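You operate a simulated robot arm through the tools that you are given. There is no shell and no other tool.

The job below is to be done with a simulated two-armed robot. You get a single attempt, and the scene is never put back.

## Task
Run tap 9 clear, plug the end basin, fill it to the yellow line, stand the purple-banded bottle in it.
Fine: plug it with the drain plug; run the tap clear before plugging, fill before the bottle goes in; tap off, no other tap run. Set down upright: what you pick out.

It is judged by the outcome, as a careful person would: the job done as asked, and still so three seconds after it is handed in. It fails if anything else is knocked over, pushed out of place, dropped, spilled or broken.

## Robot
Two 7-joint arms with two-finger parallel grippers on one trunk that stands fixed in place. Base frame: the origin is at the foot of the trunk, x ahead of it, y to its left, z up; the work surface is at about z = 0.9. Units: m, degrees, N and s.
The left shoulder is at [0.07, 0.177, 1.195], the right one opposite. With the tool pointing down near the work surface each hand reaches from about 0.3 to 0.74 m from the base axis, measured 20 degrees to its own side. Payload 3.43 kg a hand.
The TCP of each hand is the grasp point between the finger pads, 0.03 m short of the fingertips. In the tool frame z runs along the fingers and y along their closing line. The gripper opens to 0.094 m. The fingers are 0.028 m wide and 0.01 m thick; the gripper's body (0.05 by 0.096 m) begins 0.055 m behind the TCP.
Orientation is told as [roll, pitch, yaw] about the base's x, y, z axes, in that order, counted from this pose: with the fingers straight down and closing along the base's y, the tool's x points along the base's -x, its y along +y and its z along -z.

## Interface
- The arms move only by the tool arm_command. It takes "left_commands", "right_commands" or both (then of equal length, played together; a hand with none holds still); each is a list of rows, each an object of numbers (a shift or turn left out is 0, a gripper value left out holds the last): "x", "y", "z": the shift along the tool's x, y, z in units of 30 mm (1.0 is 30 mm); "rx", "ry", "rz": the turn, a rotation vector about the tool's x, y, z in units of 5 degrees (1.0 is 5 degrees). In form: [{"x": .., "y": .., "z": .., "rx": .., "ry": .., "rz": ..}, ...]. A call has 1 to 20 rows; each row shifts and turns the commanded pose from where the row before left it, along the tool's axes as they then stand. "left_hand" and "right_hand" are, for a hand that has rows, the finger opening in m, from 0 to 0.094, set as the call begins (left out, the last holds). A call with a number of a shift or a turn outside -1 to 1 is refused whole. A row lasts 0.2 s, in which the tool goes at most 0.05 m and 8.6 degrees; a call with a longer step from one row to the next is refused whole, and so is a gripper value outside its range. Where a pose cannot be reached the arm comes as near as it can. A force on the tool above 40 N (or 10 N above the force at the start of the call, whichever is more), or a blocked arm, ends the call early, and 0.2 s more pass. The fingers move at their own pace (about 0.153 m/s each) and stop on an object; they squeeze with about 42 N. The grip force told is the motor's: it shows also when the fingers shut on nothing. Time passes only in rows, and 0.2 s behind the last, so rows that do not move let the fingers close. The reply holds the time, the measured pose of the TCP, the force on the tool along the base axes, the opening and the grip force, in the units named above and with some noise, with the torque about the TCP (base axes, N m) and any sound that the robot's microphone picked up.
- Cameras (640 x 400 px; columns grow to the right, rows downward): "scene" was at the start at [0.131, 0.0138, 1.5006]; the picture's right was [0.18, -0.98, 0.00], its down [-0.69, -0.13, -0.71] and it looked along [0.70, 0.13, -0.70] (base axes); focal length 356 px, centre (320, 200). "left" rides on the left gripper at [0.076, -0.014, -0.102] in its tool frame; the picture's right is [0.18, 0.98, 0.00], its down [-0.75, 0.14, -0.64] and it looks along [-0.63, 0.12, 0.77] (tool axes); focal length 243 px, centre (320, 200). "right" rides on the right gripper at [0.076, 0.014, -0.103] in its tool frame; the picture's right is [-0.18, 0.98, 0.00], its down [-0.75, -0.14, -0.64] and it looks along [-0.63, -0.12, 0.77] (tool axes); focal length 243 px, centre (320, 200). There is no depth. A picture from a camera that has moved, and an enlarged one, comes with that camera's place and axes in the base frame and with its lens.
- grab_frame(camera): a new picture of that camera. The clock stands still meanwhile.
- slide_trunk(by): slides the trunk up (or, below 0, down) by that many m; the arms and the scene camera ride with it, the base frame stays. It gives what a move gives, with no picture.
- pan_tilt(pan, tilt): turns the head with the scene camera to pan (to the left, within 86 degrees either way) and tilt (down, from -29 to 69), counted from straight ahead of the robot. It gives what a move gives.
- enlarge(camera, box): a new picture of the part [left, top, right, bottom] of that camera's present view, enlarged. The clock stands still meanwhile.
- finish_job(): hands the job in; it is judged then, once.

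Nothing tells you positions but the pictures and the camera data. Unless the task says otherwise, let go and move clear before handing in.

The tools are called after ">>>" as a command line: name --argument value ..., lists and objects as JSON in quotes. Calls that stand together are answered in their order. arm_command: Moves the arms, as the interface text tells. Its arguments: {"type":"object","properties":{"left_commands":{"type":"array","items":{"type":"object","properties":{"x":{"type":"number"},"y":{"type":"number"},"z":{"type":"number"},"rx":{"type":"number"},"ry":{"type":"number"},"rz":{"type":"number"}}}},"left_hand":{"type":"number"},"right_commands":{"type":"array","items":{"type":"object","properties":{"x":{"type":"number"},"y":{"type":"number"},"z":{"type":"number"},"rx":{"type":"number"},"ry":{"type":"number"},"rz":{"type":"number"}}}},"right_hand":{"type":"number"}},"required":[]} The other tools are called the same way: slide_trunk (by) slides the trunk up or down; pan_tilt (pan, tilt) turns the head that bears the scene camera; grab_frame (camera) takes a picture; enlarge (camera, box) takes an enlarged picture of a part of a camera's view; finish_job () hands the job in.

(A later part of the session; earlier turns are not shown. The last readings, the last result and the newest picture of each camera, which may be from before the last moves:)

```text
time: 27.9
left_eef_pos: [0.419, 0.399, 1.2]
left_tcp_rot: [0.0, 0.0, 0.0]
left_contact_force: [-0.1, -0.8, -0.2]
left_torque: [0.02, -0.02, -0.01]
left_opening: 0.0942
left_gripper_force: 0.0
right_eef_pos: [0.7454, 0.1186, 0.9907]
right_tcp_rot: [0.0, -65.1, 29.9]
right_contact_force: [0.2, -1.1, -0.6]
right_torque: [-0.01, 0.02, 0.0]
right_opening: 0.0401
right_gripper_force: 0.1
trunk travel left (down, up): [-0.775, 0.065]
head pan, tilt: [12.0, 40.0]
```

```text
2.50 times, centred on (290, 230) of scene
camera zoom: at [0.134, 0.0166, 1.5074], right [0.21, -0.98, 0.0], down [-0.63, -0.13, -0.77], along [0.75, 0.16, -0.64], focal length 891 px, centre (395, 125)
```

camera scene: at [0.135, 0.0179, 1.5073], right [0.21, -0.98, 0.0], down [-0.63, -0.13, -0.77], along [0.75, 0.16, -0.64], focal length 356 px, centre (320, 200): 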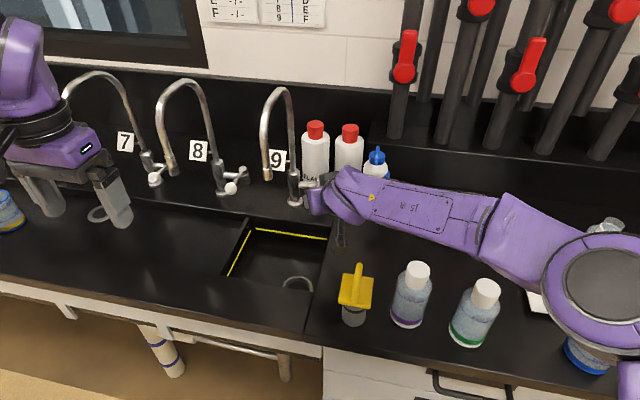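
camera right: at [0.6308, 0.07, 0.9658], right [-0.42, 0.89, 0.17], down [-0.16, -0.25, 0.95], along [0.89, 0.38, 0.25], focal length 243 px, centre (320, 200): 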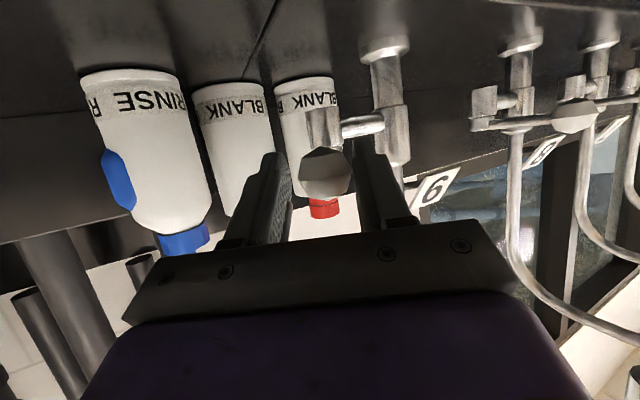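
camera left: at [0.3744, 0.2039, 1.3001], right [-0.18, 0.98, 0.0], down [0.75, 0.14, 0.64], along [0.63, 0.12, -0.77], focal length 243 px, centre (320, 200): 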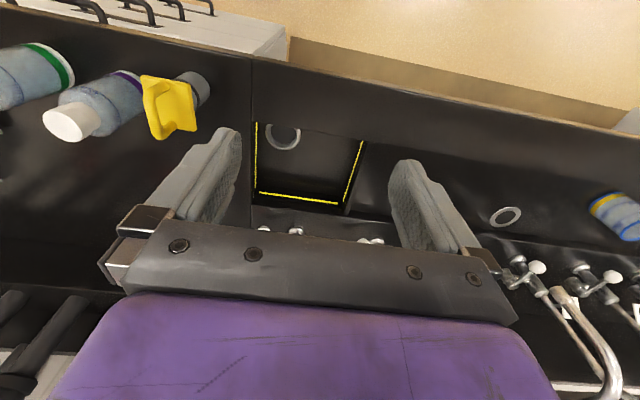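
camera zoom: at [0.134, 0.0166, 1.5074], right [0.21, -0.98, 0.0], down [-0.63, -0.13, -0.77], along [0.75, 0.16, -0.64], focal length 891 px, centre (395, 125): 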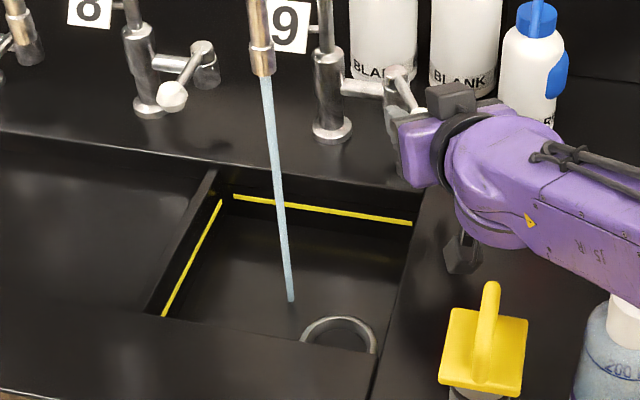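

The stream has changed from milky grey to a clearer pale blue (as in the sight glass). I'll let it run a little longer and watch it settle.

>>> enlarge --camera "scene" --box '[270, 175, 310, 235]'

>>> arm_command --right_commands '[{}, {}, {}, {}, {}, {}, {}, {}, {}, {}, {}, {}, {}, {}, {}, {}, {}, {}, {}, {}]'

>>> enlarge --camera "scene" --box '[270, 175, 310, 235]'

>>> arm_command --right_commands '[{}, {}, {}, {}, {}, {}, {}, {}, {}, {}, {}, {}, {}, {}, {}, {}, {}, {}, {}, {}]'

>>> enlarge --camera "scene" --box '[270, 175, 310, 235]'

```text
6.67 times, centred on (290, 205) of scene
camera zoom: at [0.134, 0.0166, 1.5074], right [0.21, -0.98, 0.0], down [-0.63, -0.13, -0.77], along [0.75, 0.16, -0.64], focal length 2377 px, centre (520, 167)
```

zoom: 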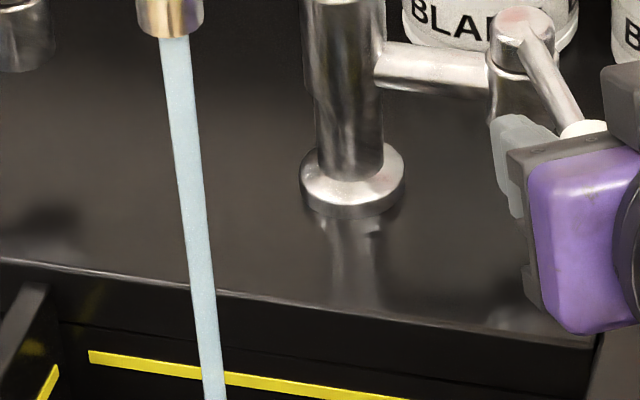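

```text
time: 32.1
left_eef_pos: [0.4191, 0.3989, 1.2]
left_tcp_rot: [0.0, 0.0, 0.0]
left_contact_force: [-0.3, -0.3, -0.8]
left_torque: [0.02, 0.0, -0.02]
left_opening: 0.0938
left_gripper_force: 0.1
right_eef_pos: [0.7459, 0.1193, 0.9904]
right_tcp_rot: [-0.1, -65.2, 29.9]
right_contact_force: [0.3, -0.1, -0.1]
right_torque: [0.0, -0.01, 0.0]
right_opening: 0.04
right_gripper_force: 0.1
trunk travel left (down, up): [-0.775, 0.065]
head pan, tilt: [12.0, 40.0]
```

```text
6.67 times, centred on (290, 205) of scene
camera zoom: at [0.134, 0.0166, 1.5074], right [0.21, -0.98, 0.0], down [-0.63, -0.13, -0.77], along [0.75, 0.16, -0.64], focal length 2377 px, centre (520, 167)
```

zoom: 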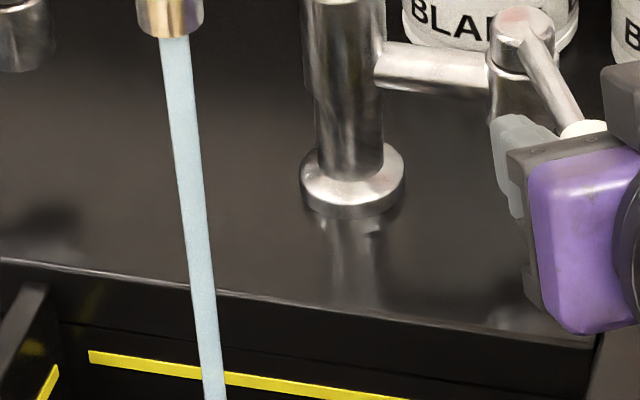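

```text
time: 36.3
left_eef_pos: [0.4189, 0.4004, 1.2004]
left_tcp_rot: [0.0, 0.0, 0.0]
left_contact_force: [0.0, -0.2, -0.4]
left_torque: [0.0, -0.01, 0.03]
left_opening: 0.0939
left_gripper_force: 0.0
right_eef_pos: [0.7458, 0.1195, 0.9899]
right_tcp_rot: [-0.1, -65.1, 30.0]
right_contact_force: [-0.5, -0.2, 1.1]
right_torque: [0.0, 0.01, -0.03]
right_opening: 0.0402
right_gripper_force: 0.0
trunk travel left (down, up): [-0.775, 0.065]
head pan, tilt: [12.0, 40.0]
```

```text
6.67 times, centred on (290, 205) of scene
camera zoom: at [0.134, 0.0166, 1.5074], right [0.21, -0.98, 0.0], down [-0.63, -0.13, -0.77], along [0.75, 0.16, -0.64], focal length 2377 px, centre (520, 167)
```

zoom: 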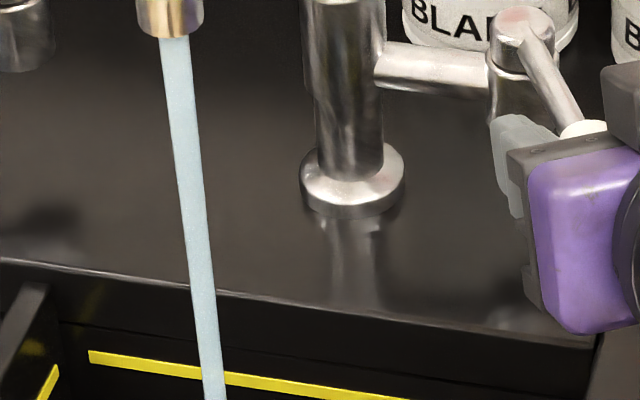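

The water runs steadily clear. Now I close the tap by reversing the swing.

>>> arm_command --right_commands '[{"x": -0.06, "y": 0.45, "z": 0.05}, {"x": -0.04, "y": 0.4, "z": 0.1}, {"x": -0.03, "y": 0.38, "z": 0.15}, {"y": 0.2, "z": 0.1}, {}]'

>>> enlarge --camera "scene" --box '[230, 150, 350, 310]'

>>> grab_frame --camera "right"

```text
time: 37.5
left_eef_pos: [0.4174, 0.3966, 1.2013]
left_tcp_rot: [0.1, -0.1, 0.0]
left_contact_force: [-0.2, -0.8, 0.1]
left_torque: [-0.02, 0.03, 0.02]
left_opening: 0.0938
left_gripper_force: 0.0
right_eef_pos: [0.7362, 0.1613, 0.9913]
right_tcp_rot: [0.1, -65.4, 29.5]
right_contact_force: [-1.2, -10.2, 5.2]
right_torque: [-0.13, -0.09, -0.4]
right_opening: 0.0445
right_gripper_force: 3.5
trunk travel left (down, up): [-0.775, 0.065]
head pan, tilt: [12.0, 40.0]
```

```text
2.50 times, centred on (290, 230) of scene
camera zoom: at [0.1324, 0.0136, 1.5077], right [0.21, -0.98, 0.0], down [-0.63, -0.13, -0.77], along [0.75, 0.16, -0.64], focal length 891 px, centre (395, 125)
```

zoom: 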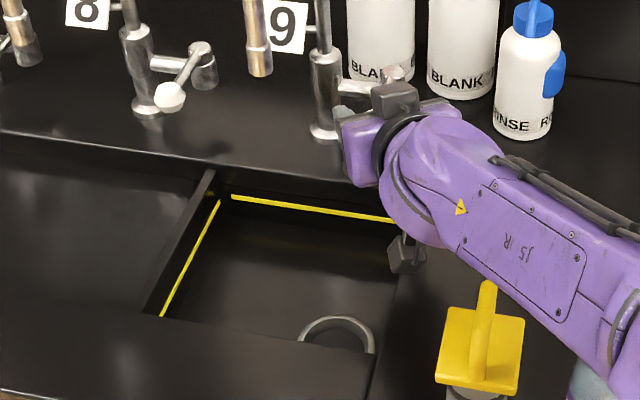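

```text
taken
camera right: at [0.6209, 0.1123, 0.9664], right [-0.42, 0.89, 0.17], down [-0.16, -0.26, 0.95], along [0.89, 0.37, 0.25], focal length 243 px, centre (320, 200)
```

right: 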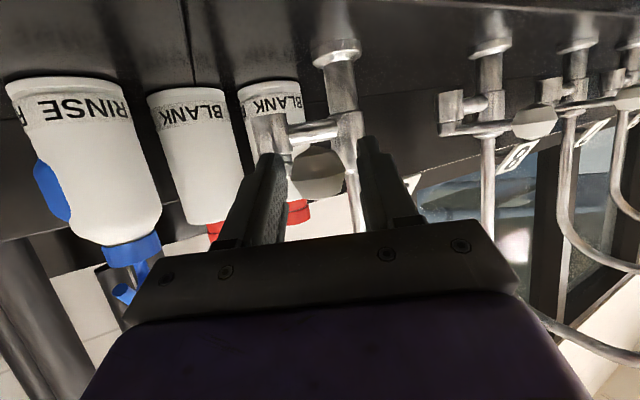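

Tap 9 is off, with the lever against its closed stop. I'll relieve the push, release, and retreat the right arm up and to the right so that the left arm can work with the plug.

>>> arm_command --right_commands '[{"y": -0.2, "z": -0.1}, {"z": -0.7}, {"z": -0.8}, {"z": -0.8, "ry": 1}, {"z": -0.6, "ry": 1}, {"ry": 1}]' --right_hand 0.05

>>> arm_command --right_commands '[{"x": -0.6, "z": -0.8}, {"x": -0.4, "z": -0.9}, {"x": 0.26, "y": -0.529, "z": -0.8}, {"x": 0.26, "y": -0.529, "z": -0.8}, {"x": 0.26, "y": -0.529, "z": -0.8}, {"x": 0.26, "y": -0.529, "z": -0.8}, {"x": 0.26, "y": -0.529, "z": -0.8}, {"x": 0.26, "y": -0.529, "z": -0.8}, {"x": 0.26, "y": -0.529, "z": -0.8}, {"x": 0.2, "y": -0.6, "z": -0.5}, {"x": 0.2, "y": -0.6, "z": -0.5}, {"x": 0.2, "y": -0.6, "z": -0.5}, {"x": 0.2, "y": -0.6, "z": -0.3}]'

>>> pan_tilt --pan 12 --tilt 50

>>> grab_frame --camera "scene"

```text
time: 38.9
left_eef_pos: [0.4209, 0.3977, 1.1996]
left_tcp_rot: [0.0, 0.2, 0.0]
left_contact_force: [0.1, 0.7, -0.6]
left_torque: [0.03, 0.0, 0.02]
left_opening: 0.0941
left_gripper_force: 0.1
right_eef_pos: [0.6717, 0.1155, 1.0285]
right_tcp_rot: [-1.0, -53.4, 29.9]
right_contact_force: [0.1, -0.3, -0.1]
right_torque: [0.02, 0.01, -0.01]
right_opening: 0.05
right_gripper_force: 0.1
right hand out of reach, approached as far as the arm can: row 6
trunk travel left (down, up): [-0.775, 0.065]
head pan, tilt: [12.0, 40.0]
```

```text
time: 41.7
left_eef_pos: [0.4183, 0.3986, 1.2001]
left_tcp_rot: [0.1, 0.0, 0.0]
left_contact_force: [0.3, 1.0, 0.2]
left_torque: [0.02, 0.01, -0.02]
left_opening: 0.0939
left_gripper_force: 0.1
right_eef_pos: [0.5386, -0.1632, 1.1549]
right_tcp_rot: [-0.7, -53.4, 29.8]
right_contact_force: [1.0, 0.0, -0.1]
right_torque: [0.01, -0.01, 0.0]
right_opening: 0.0499
right_gripper_force: 0.0
trunk travel left (down, up): [-0.775, 0.065]
head pan, tilt: [12.0, 40.0]
```

```text
time: 42.4
left_eef_pos: [0.4194, 0.3994, 1.2002]
left_tcp_rot: [-0.1, 0.0, 0.0]
left_contact_force: [0.1, 0.1, 0.4]
left_torque: [0.0, -0.01, 0.0]
left_opening: 0.0939
left_gripper_force: 0.0
right_eef_pos: [0.5393, -0.1624, 1.1548]
right_tcp_rot: [-0.7, -53.5, 29.7]
right_contact_force: [0.1, 0.1, -0.4]
right_torque: [0.0, -0.02, 0.0]
right_opening: 0.05
right_gripper_force: 0.1
trunk travel left (down, up): [-0.775, 0.065]
head pan, tilt: [12.0, 50.0]
```

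```text
taken
camera scene: at [0.1262, 0.0148, 1.4933], right [0.21, -0.98, 0.0], down [-0.75, -0.16, -0.64], along [0.63, 0.13, -0.77], focal length 356 px, centre (320, 200)
```

scene: 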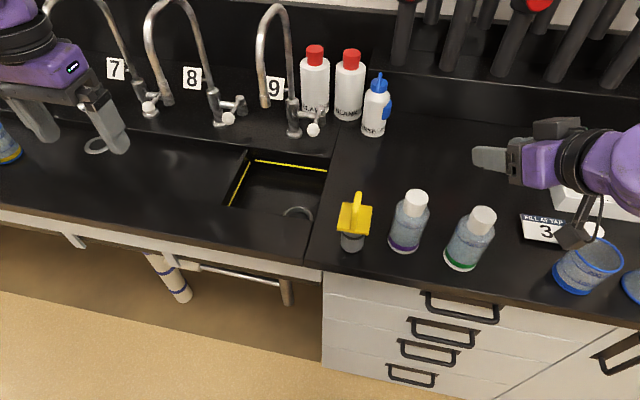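

The right arm is mostly clear; I'll move it a little further right while bringing the left hand above the plug to view it.

>>> arm_command --right_commands '[{"x": 0.22, "y": -0.6, "z": -0.65}, {"x": 0.22, "y": -0.6, "z": -0.65}, {"x": 0.22, "y": -0.6, "z": -0.65}, {"x": 0.22, "y": -0.6, "z": -0.65}, {}, {}, {}, {}, {}, {}, {}, {}, {}]' --left_commands '[{"x": -0.1, "y": -0.94}, {"x": -0.1, "y": -0.94}, {"x": -0.1, "y": -0.94}, {"x": -0.1, "y": -0.94}, {"x": -0.1, "y": -0.94}, {"x": -0.1, "y": -0.94}, {"x": -0.1, "y": -0.94}, {"x": -0.1, "y": -0.94}, {"x": -0.1, "y": -0.94}, {"x": -0.1, "y": -0.94}, {"x": -0.1, "y": -0.94, "z": 0.5}, {"x": -0.1, "y": -0.94, "z": 0.5}, {"x": -0.1, "y": -0.94, "z": 0.5}]'

>>> grab_frame --camera "left"

>>> enlarge --camera "left" --box '[230, 30, 390, 150]'

>>> enlarge --camera "right" --box '[0, 0, 640, 400]'

>>> enlarge --camera "scene" --box '[310, 170, 450, 270]'

```text
time: 45.2
left_eef_pos: [0.4988, 0.048, 1.155]
left_tcp_rot: [0.1, 0.2, 0.0]
left_contact_force: [-0.3, 0.0, -0.3]
left_torque: [0.04, -0.02, 0.0]
left_opening: 0.0939
left_gripper_force: 0.0
left hand out of reach, approached as far as the arm can: row 9, 10, 11, 12, 13
right_eef_pos: [0.5102, -0.2647, 1.1782]
right_tcp_rot: [-0.7, -53.6, 29.7]
right_contact_force: [0.6, 0.0, -0.1]
right_torque: [0.0, 0.02, 0.0]
right_opening: 0.0499
right_gripper_force: 0.0
right hand out of reach, approached as far as the arm can: row 1, 2
trunk travel left (down, up): [-0.775, 0.065]
head pan, tilt: [12.0, 50.0]
```

```text
taken
camera left: at [0.423, 0.0325, 1.2576], right [-0.18, 0.98, 0.0], down [0.75, 0.14, 0.64], along [0.63, 0.12, -0.77], focal length 243 px, centre (320, 200)
```

left: 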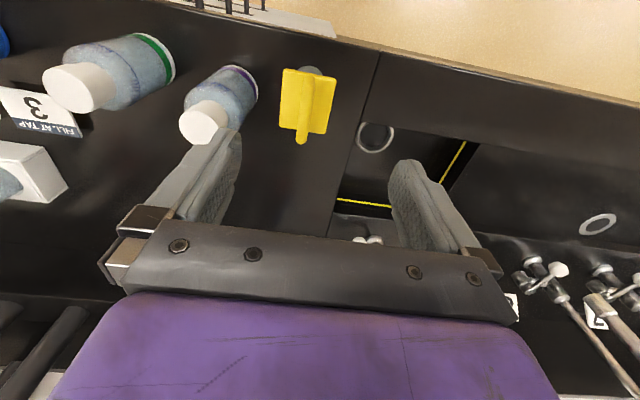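

```text
3.33 times, centred on (310, 90) of left
camera zoom: at [0.423, 0.0325, 1.2576], right [-0.18, 0.98, 0.0], down [0.75, 0.14, 0.64], along [0.63, 0.12, -0.77], focal length 809 px, centre (353, 567)
```

zoom: 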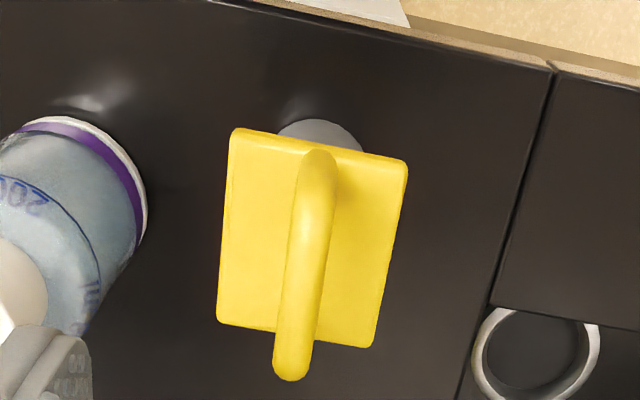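

```text
1.00 times, centred on (320, 200) of right (not enlarged: the box is as wide or as high as the picture)
camera zoom: at [0.3914, -0.3135, 1.1784], right [-0.38, 0.91, 0.14], down [0.01, -0.15, 0.99], along [0.92, 0.38, 0.05], focal length 243 px, centre (320, 200)
```

zoom: 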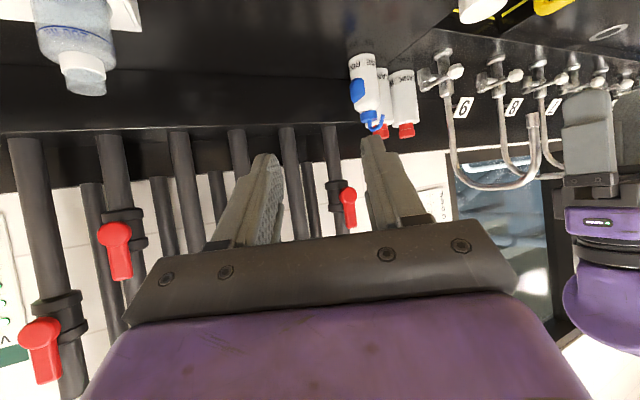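

```text
4.00 times, centred on (380, 220) of scene
camera zoom: at [0.1269, 0.0125, 1.4932], right [0.21, -0.98, 0.0], down [-0.75, -0.16, -0.64], along [0.63, 0.13, -0.77], focal length 1426 px, centre (80, 120)
```

zoom: 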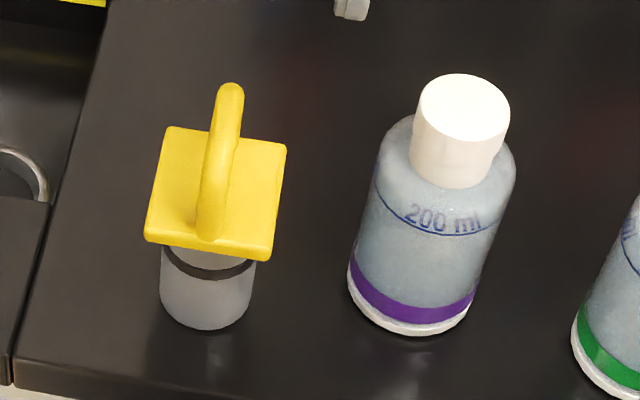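

The plug's handle is an arch lying along x at y≈0.034, top at z≈1.03. Before grasping, I'll use the left camera directly over the basin to measure the drain ring accurately.

>>> arm_command --left_commands '[{"x": -0.52, "y": 0.81, "z": 0.13}, {"x": -0.52, "y": 0.81, "z": 0.13}, {"x": -0.52, "y": 0.81, "z": 0.13}, {"x": -0.52, "y": 0.81, "z": 0.13}, {"x": -0.52, "y": 0.81, "z": 0.13}, {}]' --left_hand 0.06

>>> grab_frame --camera "left"

>>> enlarge --camera "left" --box '[240, 30, 400, 150]'

>>> grab_frame --camera "scene"

```text
time: 46.6
left_eef_pos: [0.5765, 0.171, 1.1378]
left_tcp_rot: [0.0, 0.0, 0.1]
left_contact_force: [-0.4, 1.3, -0.7]
left_torque: [-0.03, 0.01, 0.02]
left_opening: 0.0598
left_gripper_force: 0.1
right_eef_pos: [0.5098, -0.2633, 1.1795]
right_tcp_rot: [-0.9, -53.5, 29.8]
right_contact_force: [1.1, 0.0, 0.7]
right_torque: [0.01, -0.02, -0.03]
right_opening: 0.05
right_gripper_force: 0.2
trunk travel left (down, up): [-0.775, 0.065]
head pan, tilt: [12.0, 50.0]
```

```text
taken
camera left: at [0.5, 0.1566, 1.2389], right [-0.18, 0.98, 0.0], down [0.75, 0.14, 0.64], along [0.63, 0.12, -0.77], focal length 243 px, centre (320, 200)
```

left: 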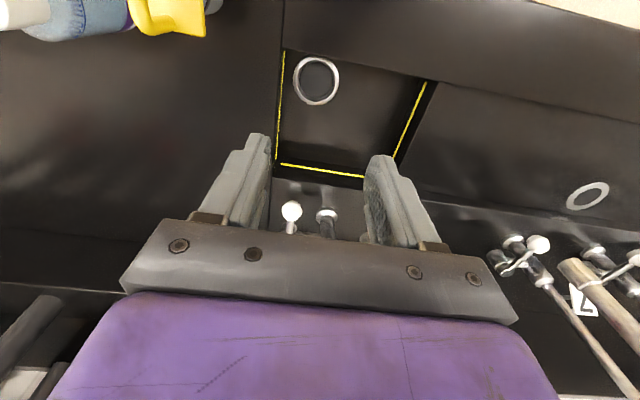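

```text
3.33 times, centred on (320, 90) of left
camera zoom: at [0.5, 0.1566, 1.2389], right [-0.18, 0.98, 0.0], down [0.75, 0.14, 0.64], along [0.63, 0.12, -0.77], focal length 809 px, centre (320, 567)
```

zoom: 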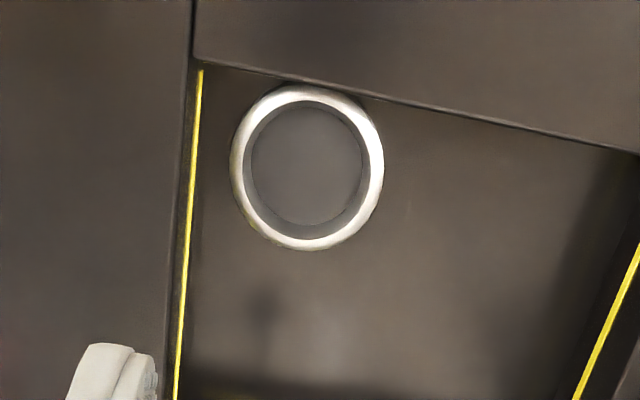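

```text
taken
camera scene: at [0.1259, 0.0139, 1.4933], right [0.21, -0.98, 0.0], down [-0.75, -0.16, -0.64], along [0.63, 0.13, -0.77], focal length 356 px, centre (320, 200)
```

scene: 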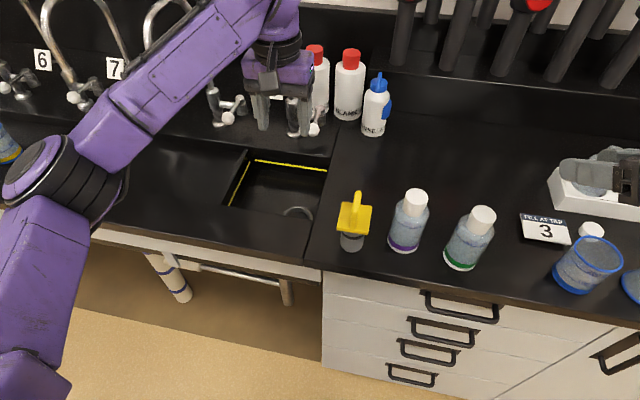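

The full ring is visible: drain centre ≈ (0.596, 0.168), top z≈0.84, inner diameter ~0.055 m, against a ~0.045 m plug body. Next I move over the plug.

>>> arm_command --left_commands '[{"x": 0.437, "y": -0.913, "z": 0.12}, {"x": 0.437, "y": -0.913, "z": 0.12}, {"x": 0.437, "y": -0.913, "z": 0.12}, {"x": 0.437, "y": -0.913, "z": 0.12}, {"x": 0.437, "y": -0.913, "z": 0.12}, {}]' --left_hand 0.05

>>> grab_frame --camera "left"

>>> enlarge --camera "scene" --box '[290, 140, 450, 270]'

```text
time: 48.0
left_eef_pos: [0.5128, 0.0347, 1.1205]
left_tcp_rot: [0.0, 0.0, 0.0]
left_contact_force: [0.2, 0.5, 1.0]
left_torque: [-0.02, 0.0, -0.02]
left_opening: 0.05
left_gripper_force: 0.1
right_eef_pos: [0.51, -0.263, 1.1778]
right_tcp_rot: [-0.9, -53.6, 29.8]
right_contact_force: [-0.3, -0.4, -0.9]
right_torque: [-0.02, 0.02, 0.01]
right_opening: 0.0502
right_gripper_force: 0.1
trunk travel left (down, up): [-0.775, 0.065]
head pan, tilt: [12.0, 50.0]
```

```text
taken
camera left: at [0.4368, 0.0205, 1.2214], right [-0.18, 0.98, 0.0], down [0.75, 0.14, 0.64], along [0.63, 0.12, -0.77], focal length 243 px, centre (320, 200)
```

left: 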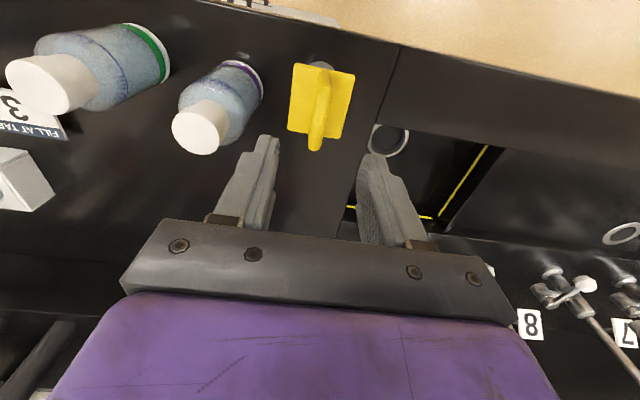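

```text
3.08 times, centred on (370, 205) of scene
camera zoom: at [0.1262, 0.0153, 1.4932], right [0.21, -0.98, 0.0], down [-0.75, -0.16, -0.64], along [0.63, 0.13, -0.77], focal length 1097 px, centre (166, 185)
```

zoom: 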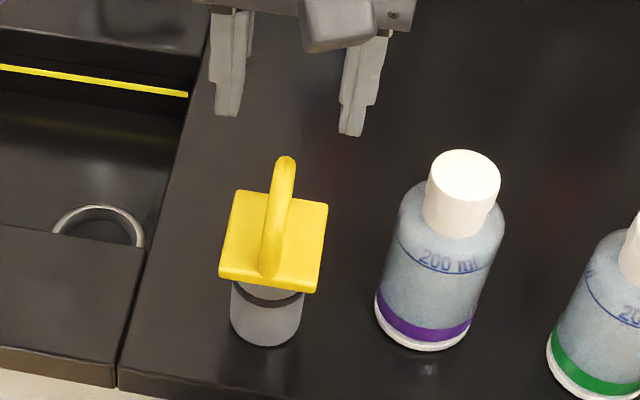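

The fingers are well centred on the handle. Descending to straddle it, stopping above the yellow plate.

>>> arm_command --left_commands '[{"z": 0.8}, {"z": 0.8}, {"z": 0.7}, {"z": 0.4}, {"z": 0.3}, {}]'

>>> grab_frame --camera "left"

>>> enlarge --camera "scene" --box '[290, 140, 450, 270]'

```text
time: 49.4
left_eef_pos: [0.5123, 0.035, 1.0303]
left_tcp_rot: [0.0, 0.0, 0.0]
left_contact_force: [0.1, -0.3, 0.0]
left_torque: [0.0, 0.0, 0.0]
left_opening: 0.0499
left_gripper_force: 0.2
right_eef_pos: [0.5097, -0.2631, 1.1791]
right_tcp_rot: [-0.9, -53.6, 30.0]
right_contact_force: [0.9, -0.1, 0.2]
right_torque: [-0.05, 0.0, 0.02]
right_opening: 0.0498
right_gripper_force: 0.0
trunk travel left (down, up): [-0.775, 0.065]
head pan, tilt: [12.0, 50.0]
```

```text
taken
camera left: at [0.4364, 0.0201, 1.1308], right [-0.18, 0.98, 0.0], down [0.75, 0.14, 0.64], along [0.63, 0.12, -0.77], focal length 243 px, centre (320, 200)
```

left: 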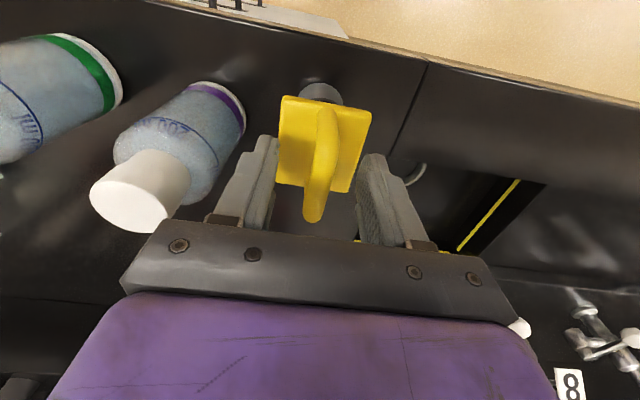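

```text
3.08 times, centred on (370, 205) of scene
camera zoom: at [0.1261, 0.0142, 1.4932], right [0.21, -0.98, 0.0], down [-0.75, -0.16, -0.64], along [0.63, 0.13, -0.77], focal length 1097 px, centre (166, 185)
```

zoom: 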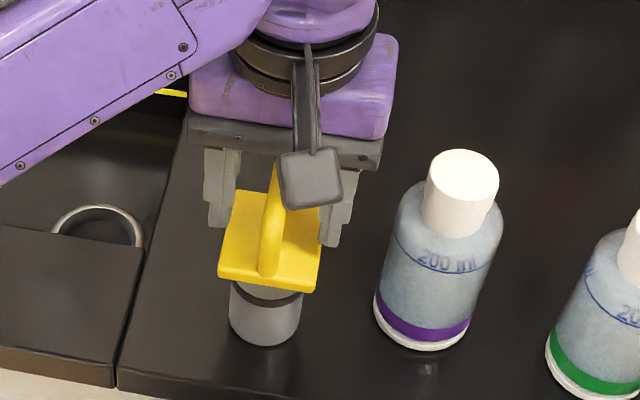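

The handle's top is at z≈1.03 and the plate at ≈0.98, so I lower a further 1 cm and close on the handle.

>>> arm_command --left_commands '[{"z": 0.2}, {"z": 0.2}, {}]'

>>> arm_command --left_commands '[{}, {}, {}, {}]' --left_hand 0.0

>>> grab_frame --camera "left"

```text
time: 50.2
left_eef_pos: [0.5123, 0.0344, 1.0176]
left_tcp_rot: [-0.1, -0.1, 0.1]
left_contact_force: [1.0, 0.4, 7.9]
left_torque: [0.09, 0.0, -0.01]
left_opening: 0.0504
left_gripper_force: 0.2
right_eef_pos: [0.5094, -0.2639, 1.179]
right_tcp_rot: [-0.8, -53.4, 30.0]
right_contact_force: [-0.5, 0.1, -0.7]
right_torque: [0.01, 0.01, -0.02]
right_opening: 0.05
right_gripper_force: 0.2
trunk travel left (down, up): [-0.775, 0.065]
head pan, tilt: [12.0, 50.0]
```

```text
time: 51.2
left_eef_pos: [0.5113, 0.0343, 1.018]
left_tcp_rot: [0.0, -0.2, -0.1]
left_contact_force: [1.8, -2.4, 12.7]
left_torque: [-0.04, -0.15, -0.03]
left_opening: 0.0156
left_gripper_force: 42.1
right_eef_pos: [0.5086, -0.2639, 1.1786]
right_tcp_rot: [-0.8, -53.4, 29.7]
right_contact_force: [1.1, -0.3, -0.6]
right_torque: [-0.02, 0.0, 0.02]
right_opening: 0.05
right_gripper_force: 0.1
trunk travel left (down, up): [-0.775, 0.065]
head pan, tilt: [12.0, 50.0]
```

```text
taken
camera left: at [0.435, 0.0195, 1.1194], right [-0.18, 0.98, 0.0], down [0.75, 0.14, 0.64], along [0.63, 0.12, -0.77], focal length 243 px, centre (320, 200)
```

left: 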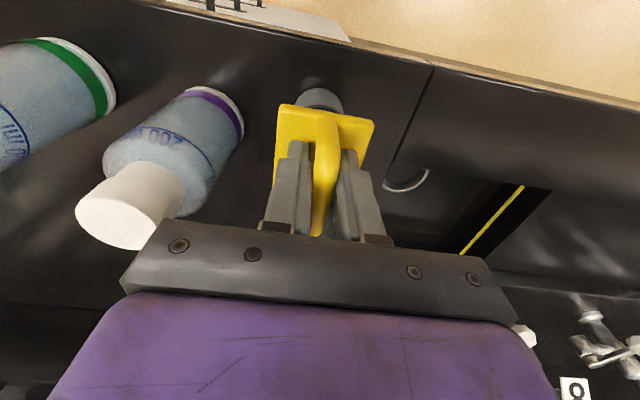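

The handle is gripped (opening 15.6 mm, 42 N). Lifting and checking that the plug hangs straight.

>>> arm_command --left_commands '[{"z": -0.4}, {"z": -0.7}, {"z": -0.7}, {}]'

>>> enlarge --camera "scene" --box '[290, 140, 450, 270]'

>>> grab_frame --camera "left"

>>> enlarge --camera "right" --box '[320, 0, 640, 200]'

```text
time: 52.2
left_eef_pos: [0.5129, 0.0357, 1.0705]
left_tcp_rot: [-0.1, 0.0, 0.0]
left_contact_force: [0.3, -0.3, -2.3]
left_torque: [0.01, 0.0, 0.02]
left_opening: 0.0156
left_gripper_force: 42.1
right_eef_pos: [0.5103, -0.2635, 1.1781]
right_tcp_rot: [-0.8, -53.5, 29.8]
right_contact_force: [0.0, 0.2, -0.3]
right_torque: [0.01, 0.02, -0.03]
right_opening: 0.0498
right_gripper_force: 0.1
trunk travel left (down, up): [-0.775, 0.065]
head pan, tilt: [12.0, 50.0]
```

```text
3.08 times, centred on (370, 205) of scene
camera zoom: at [0.1267, 0.0146, 1.4932], right [0.21, -0.98, 0.0], down [-0.75, -0.16, -0.64], along [0.63, 0.13, -0.77], focal length 1097 px, centre (166, 185)
```

zoom: 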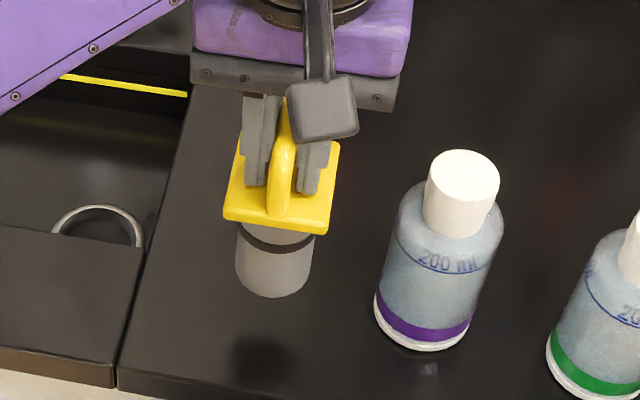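

```text
taken
camera left: at [0.4364, 0.0195, 1.1724], right [-0.18, 0.98, 0.0], down [0.75, 0.14, 0.64], along [0.63, 0.12, -0.77], focal length 243 px, centre (320, 200)
```

left: 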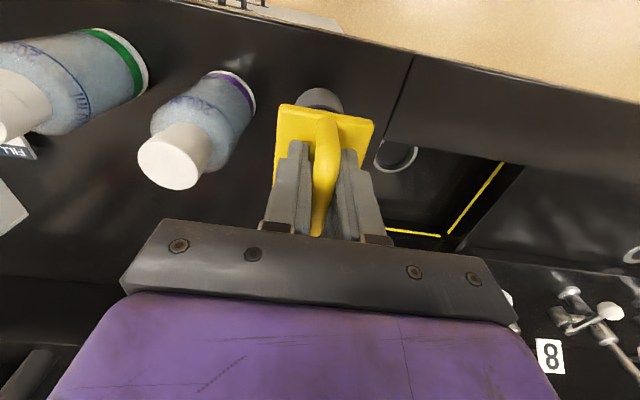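

```text
2.00 times, centred on (480, 100) of right
camera zoom: at [0.3914, -0.3119, 1.1789], right [-0.38, 0.91, 0.14], down [0.01, -0.15, 0.99], along [0.92, 0.38, 0.05], focal length 485 px, centre (0, 400)
```

zoom: 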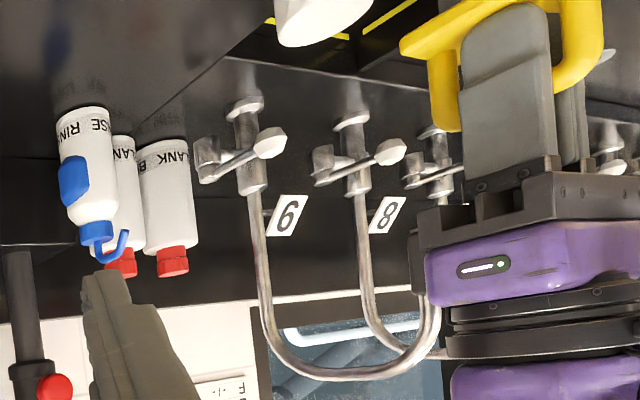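

The plug hangs straight in the grip. To measure the plug's axis relative to the hand from the side, I'll tilt the right hand's camera downward a bit.

>>> arm_command --right_commands '[{"ry": 1}, {"ry": 1}, {"ry": 1}, {"ry": 1}, {}]'

>>> grab_frame --camera "right"

>>> enlarge --camera "right" --box '[460, 0, 640, 130]'

```text
time: 53.4
left_eef_pos: [0.5121, 0.0333, 1.0721]
left_tcp_rot: [0.0, 0.1, 0.0]
left_contact_force: [0.8, 0.1, -1.9]
left_torque: [0.02, -0.01, 0.01]
left_opening: 0.0156
left_gripper_force: 42.3
right_eef_pos: [0.509, -0.2633, 1.1793]
right_tcp_rot: [-0.6, -33.4, 29.6]
right_contact_force: [0.4, -0.3, 0.2]
right_torque: [0.04, 0.03, -0.01]
right_opening: 0.0501
right_gripper_force: 0.1
trunk travel left (down, up): [-0.775, 0.065]
head pan, tilt: [12.0, 50.0]
```

```text
taken
camera right: at [0.3967, -0.3092, 1.2232], right [-0.35, 0.93, 0.09], down [0.31, 0.02, 0.95], along [0.89, 0.36, -0.29], focal length 243 px, centre (320, 200)
```

right: 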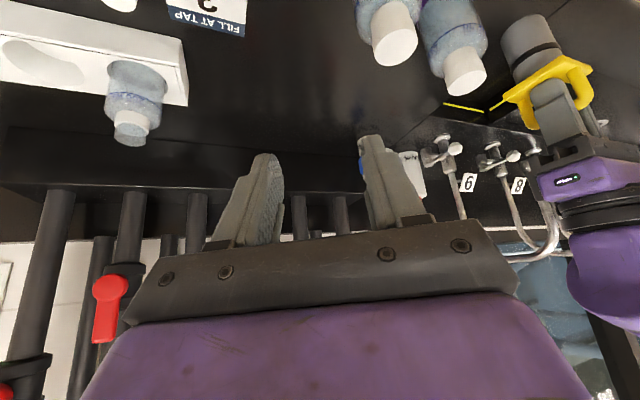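

```text
3.08 times, centred on (550, 65) of right
camera zoom: at [0.3967, -0.3092, 1.2232], right [-0.35, 0.93, 0.09], down [0.31, 0.02, 0.95], along [0.89, 0.36, -0.29], focal length 746 px, centre (-388, 615)
```

zoom: 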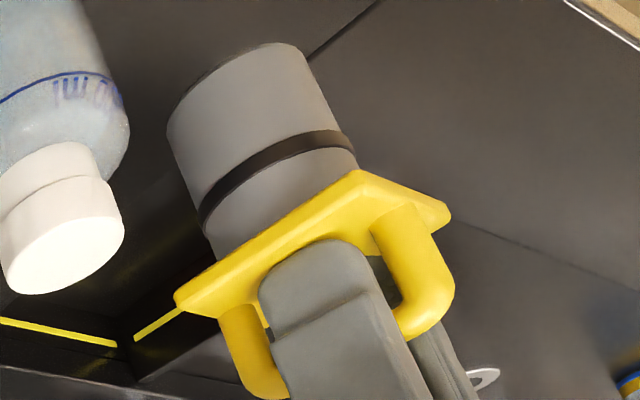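

From two views the plug's axis is within ~2 mm of the TCP, with its foot ≈0.11 m below it (so the counter is nearer z≈0.907). I'll yaw 20° to give more room from the spout, and carry the plug over the drain.

>>> arm_command --left_commands '[{"rz": -1}, {"rz": -1}, {"rz": -1}, {"rz": -1}, {"x": -0.692, "y": 0.552}, {"x": -0.692, "y": 0.552}, {"x": -0.692, "y": 0.552}, {"x": -0.692, "y": 0.552}, {"x": -0.692, "y": 0.552}, {"x": -0.692, "y": 0.552}, {}]'

>>> grab_frame --camera "left"

>>> grab_frame --camera "scene"

>>> enlarge --camera "scene" --box '[220, 110, 380, 240]'

>>> enlarge --camera "right" --box '[440, 0, 640, 130]'

```text
time: 55.8
left_eef_pos: [0.6545, 0.1704, 1.0536]
left_tcp_rot: [0.1, 0.1, 19.9]
left_contact_force: [0.4, -18.3, -3.8]
left_torque: [0.96, 0.04, 0.04]
left_opening: 0.0158
left_gripper_force: 42.5
left hand out of reach, approached as far as the arm can: row 2, 3, 4
right_eef_pos: [0.5098, -0.2663, 1.1787]
right_tcp_rot: [-0.5, -33.5, 29.4]
right_contact_force: [-0.1, 0.1, -0.2]
right_torque: [-0.03, 0.01, -0.01]
right_opening: 0.0499
right_gripper_force: 0.1
trunk travel left (down, up): [-0.775, 0.065]
head pan, tilt: [12.0, 50.0]
```

```text
taken
camera left: at [0.5878, 0.1307, 1.1544], right [-0.51, 0.86, 0.0], down [0.66, 0.39, 0.64], along [0.55, 0.33, -0.77], focal length 243 px, centre (320, 200)
```

left: 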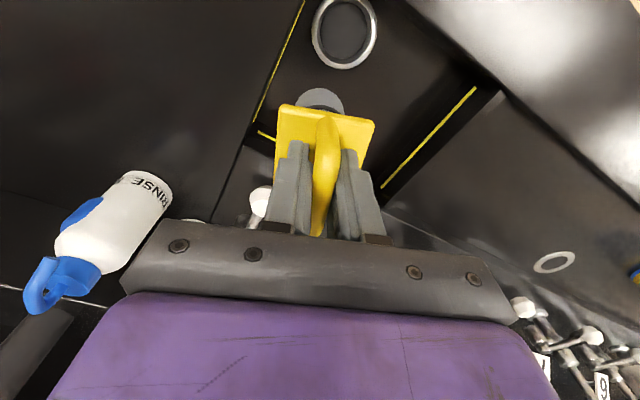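

```text
taken
camera scene: at [0.127, 0.0095, 1.4932], right [0.21, -0.98, 0.0], down [-0.75, -0.16, -0.64], along [0.63, 0.13, -0.77], focal length 356 px, centre (320, 200)
```

scene: 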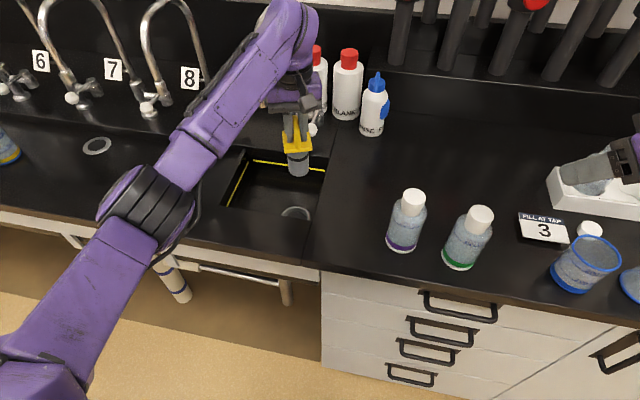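

```text
3.08 times, centred on (300, 175) of scene
camera zoom: at [0.127, 0.0095, 1.4932], right [0.21, -0.98, 0.0], down [-0.75, -0.16, -0.64], along [0.63, 0.13, -0.77], focal length 1097 px, centre (382, 277)
```

zoom: 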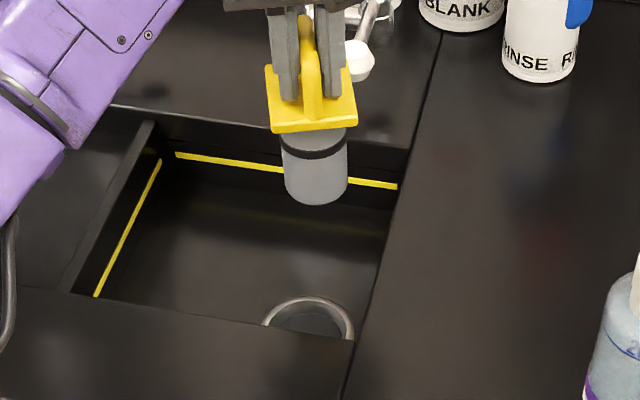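

```text
3.08 times, centred on (540, 65) of right
camera zoom: at [0.397, -0.3124, 1.222], right [-0.35, 0.93, 0.1], down [0.31, 0.01, 0.95], along [0.89, 0.36, -0.29], focal length 746 px, centre (-357, 615)
```

zoom: 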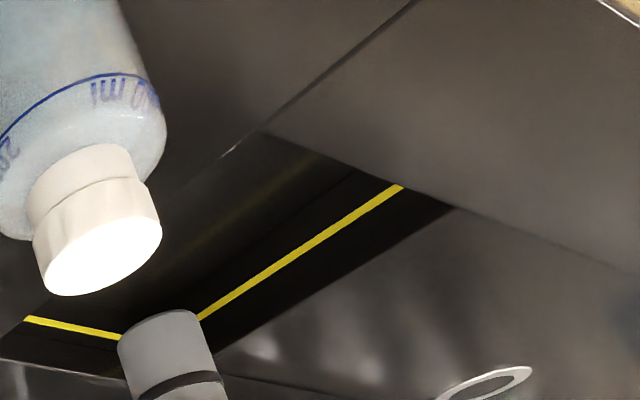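

The reach limits during the yaw shifted the hand 6 cm too far forward, and it's pressing lightly (18 N) on something on its left, probably the spout. I'll back away immediately to the right, then back towards me.

>>> arm_command --left_commands '[{"x": 0.15, "y": -0.4}, {"x": 0.94, "y": 0.1}, {"x": 0.94, "y": 0.34}, {}]'

>>> grab_frame --camera "left"

>>> grab_frame --camera "scene"

>>> enlarge --camera "scene" --box '[220, 0, 380, 130]'

```text
time: 56.8
left_eef_pos: [0.5963, 0.1568, 1.0532]
left_tcp_rot: [0.0, -0.1, 20.0]
left_contact_force: [-0.4, 0.3, -2.6]
left_torque: [-0.01, 0.05, -0.02]
left_opening: 0.016
left_gripper_force: 41.8
right_eef_pos: [0.5109, -0.2629, 1.1788]
right_tcp_rot: [-0.7, -33.4, 29.4]
right_contact_force: [0.3, -0.2, -0.6]
right_torque: [0.02, 0.01, -0.01]
right_opening: 0.05
right_gripper_force: 0.0
trunk travel left (down, up): [-0.775, 0.065]
head pan, tilt: [12.0, 50.0]
```

```text
taken
camera left: at [0.5304, 0.1165, 1.1542], right [-0.51, 0.86, 0.0], down [0.66, 0.39, 0.64], along [0.55, 0.33, -0.77], focal length 243 px, centre (320, 200)
```

left: 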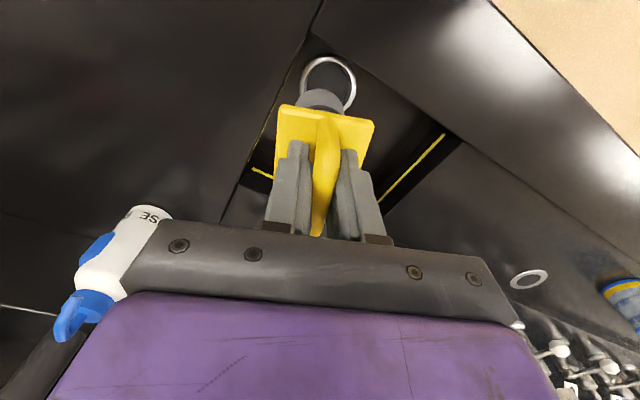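

```text
taken
camera scene: at [0.1275, 0.0151, 1.4931], right [0.21, -0.98, 0.0], down [-0.75, -0.16, -0.64], along [0.63, 0.13, -0.77], focal length 356 px, centre (320, 200)
```

scene: 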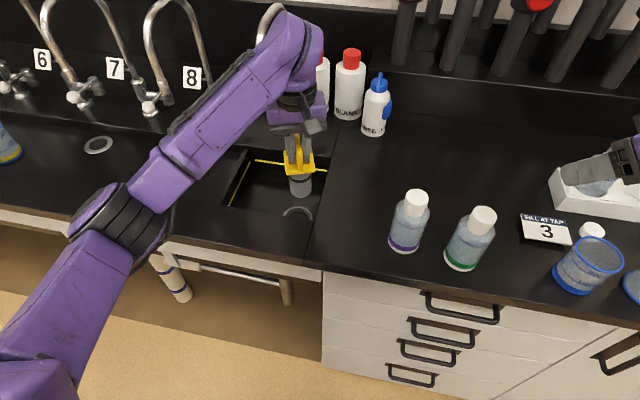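

```text
3.08 times, centred on (300, 65) of scene
camera zoom: at [0.1275, 0.0151, 1.4931], right [0.21, -0.98, 0.0], down [-0.75, -0.16, -0.64], along [0.63, 0.13, -0.77], focal length 1097 px, centre (382, 615)
```

zoom: 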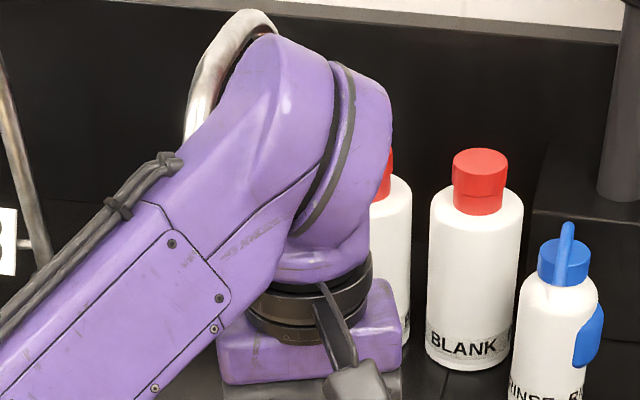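

Free again, nothing else moved. Now fine-align over the drain (target TCP ≈ 0.595, 0.1695).

>>> arm_command --left_commands '[{"x": -0.05, "y": 0.2}, {"x": -0.05, "y": 0.21}, {}]'

>>> enlarge --camera "left" --box '[240, 30, 400, 150]'

>>> enlarge --camera "scene" --box '[220, 120, 380, 240]'

>>> enlarge --camera "right" --box '[440, 0, 640, 130]'

```text
time: 57.6
left_eef_pos: [0.5947, 0.1683, 1.0516]
left_tcp_rot: [0.0, 0.0, 20.0]
left_contact_force: [0.7, 0.3, -2.5]
left_torque: [-0.02, 0.0, 0.02]
left_opening: 0.0158
left_gripper_force: 41.9
right_eef_pos: [0.5095, -0.2629, 1.1804]
right_tcp_rot: [-0.6, -33.5, 29.5]
right_contact_force: [0.5, 0.0, 0.3]
right_torque: [0.01, 0.02, 0.01]
right_opening: 0.05
right_gripper_force: 0.1
trunk travel left (down, up): [-0.775, 0.065]
head pan, tilt: [12.0, 50.0]
```

```text
3.33 times, centred on (320, 90) of left
camera zoom: at [0.5284, 0.1279, 1.1539], right [-0.51, 0.86, 0.0], down [0.66, 0.39, 0.64], along [0.55, 0.33, -0.77], focal length 809 px, centre (320, 567)
```

zoom: 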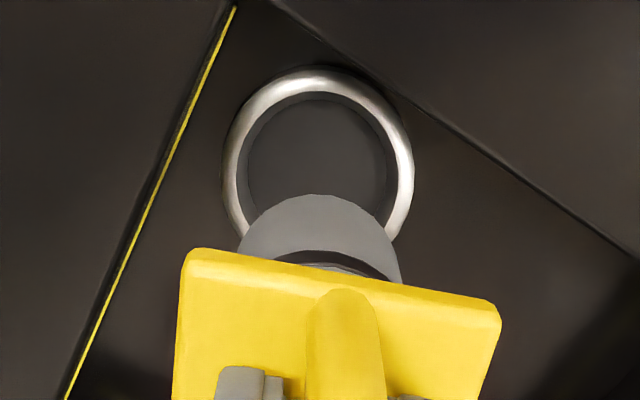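

```text
3.33 times, centred on (300, 180) of scene
camera zoom: at [0.1265, 0.0139, 1.4932], right [0.21, -0.98, 0.0], down [-0.75, -0.16, -0.64], along [0.63, 0.13, -0.77], focal length 1188 px, centre (387, 267)
```

zoom: 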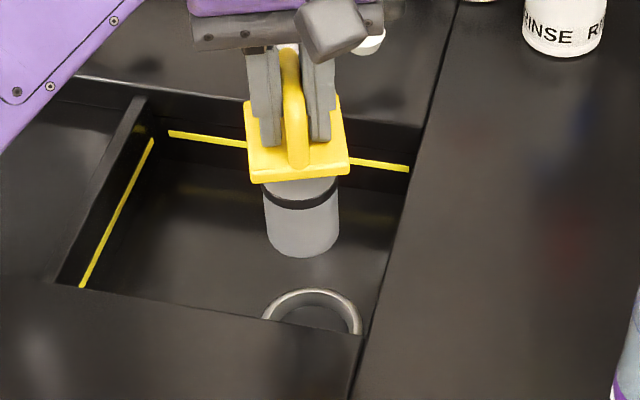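

```text
3.08 times, centred on (540, 65) of right
camera zoom: at [0.3967, -0.3091, 1.2231], right [-0.35, 0.93, 0.09], down [0.3, 0.02, 0.95], along [0.89, 0.36, -0.29], focal length 746 px, centre (-357, 615)
```

zoom: 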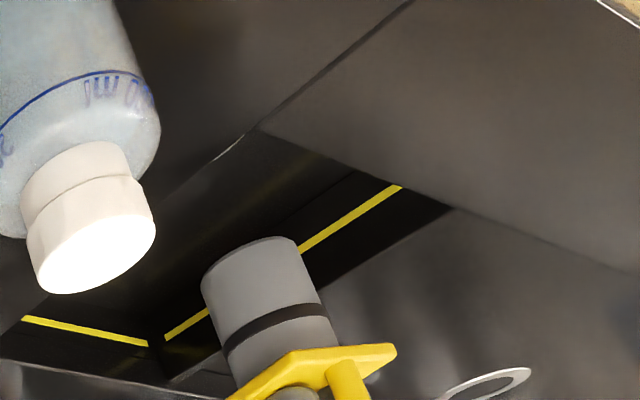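

Plug and ring are aligned to within about a millimetre or two in the left view. Descending slowly with force monitoring.

>>> arm_command --left_commands '[{"z": 0.8}, {"z": 0.8}, {"z": 0.8}, {"z": 0.4}, {}]'

>>> enlarge --camera "left" --box '[240, 30, 400, 150]'

>>> enlarge --camera "scene" --box '[220, 120, 380, 240]'

```text
time: 58.8
left_eef_pos: [0.5944, 0.1684, 0.9674]
left_tcp_rot: [0.0, 0.1, 20.0]
left_contact_force: [0.4, 0.2, -2.5]
left_torque: [0.02, 0.03, 0.02]
left_opening: 0.0158
left_gripper_force: 41.8
right_eef_pos: [0.5096, -0.263, 1.1791]
right_tcp_rot: [-0.5, -33.4, 29.4]
right_contact_force: [-0.2, 0.6, -0.8]
right_torque: [-0.01, -0.02, 0.0]
right_opening: 0.0499
right_gripper_force: 0.0
trunk travel left (down, up): [-0.775, 0.065]
head pan, tilt: [12.0, 50.0]
```

```text
3.33 times, centred on (320, 90) of left
camera zoom: at [0.5282, 0.1282, 1.0692], right [-0.51, 0.86, 0.0], down [0.66, 0.39, 0.64], along [0.55, 0.33, -0.77], focal length 809 px, centre (320, 567)
```

zoom: 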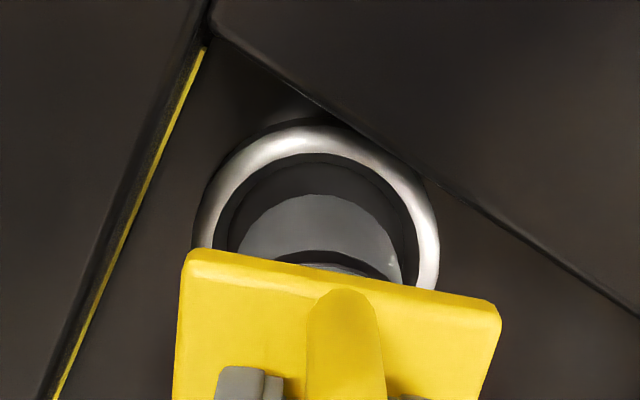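

```text
3.33 times, centred on (300, 180) of scene
camera zoom: at [0.1264, 0.0145, 1.4932], right [0.21, -0.98, 0.0], down [-0.75, -0.16, -0.64], along [0.63, 0.13, -0.77], focal length 1188 px, centre (387, 267)
```

zoom: 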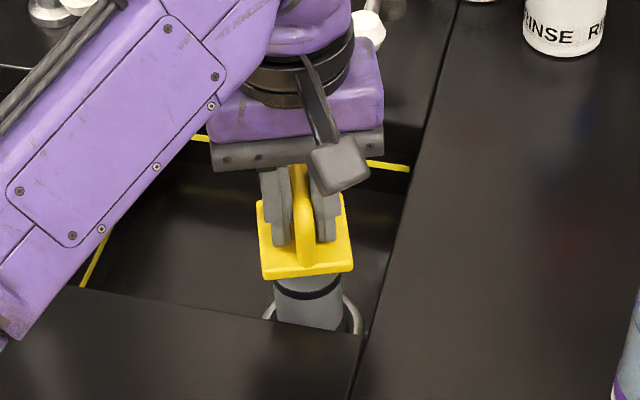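

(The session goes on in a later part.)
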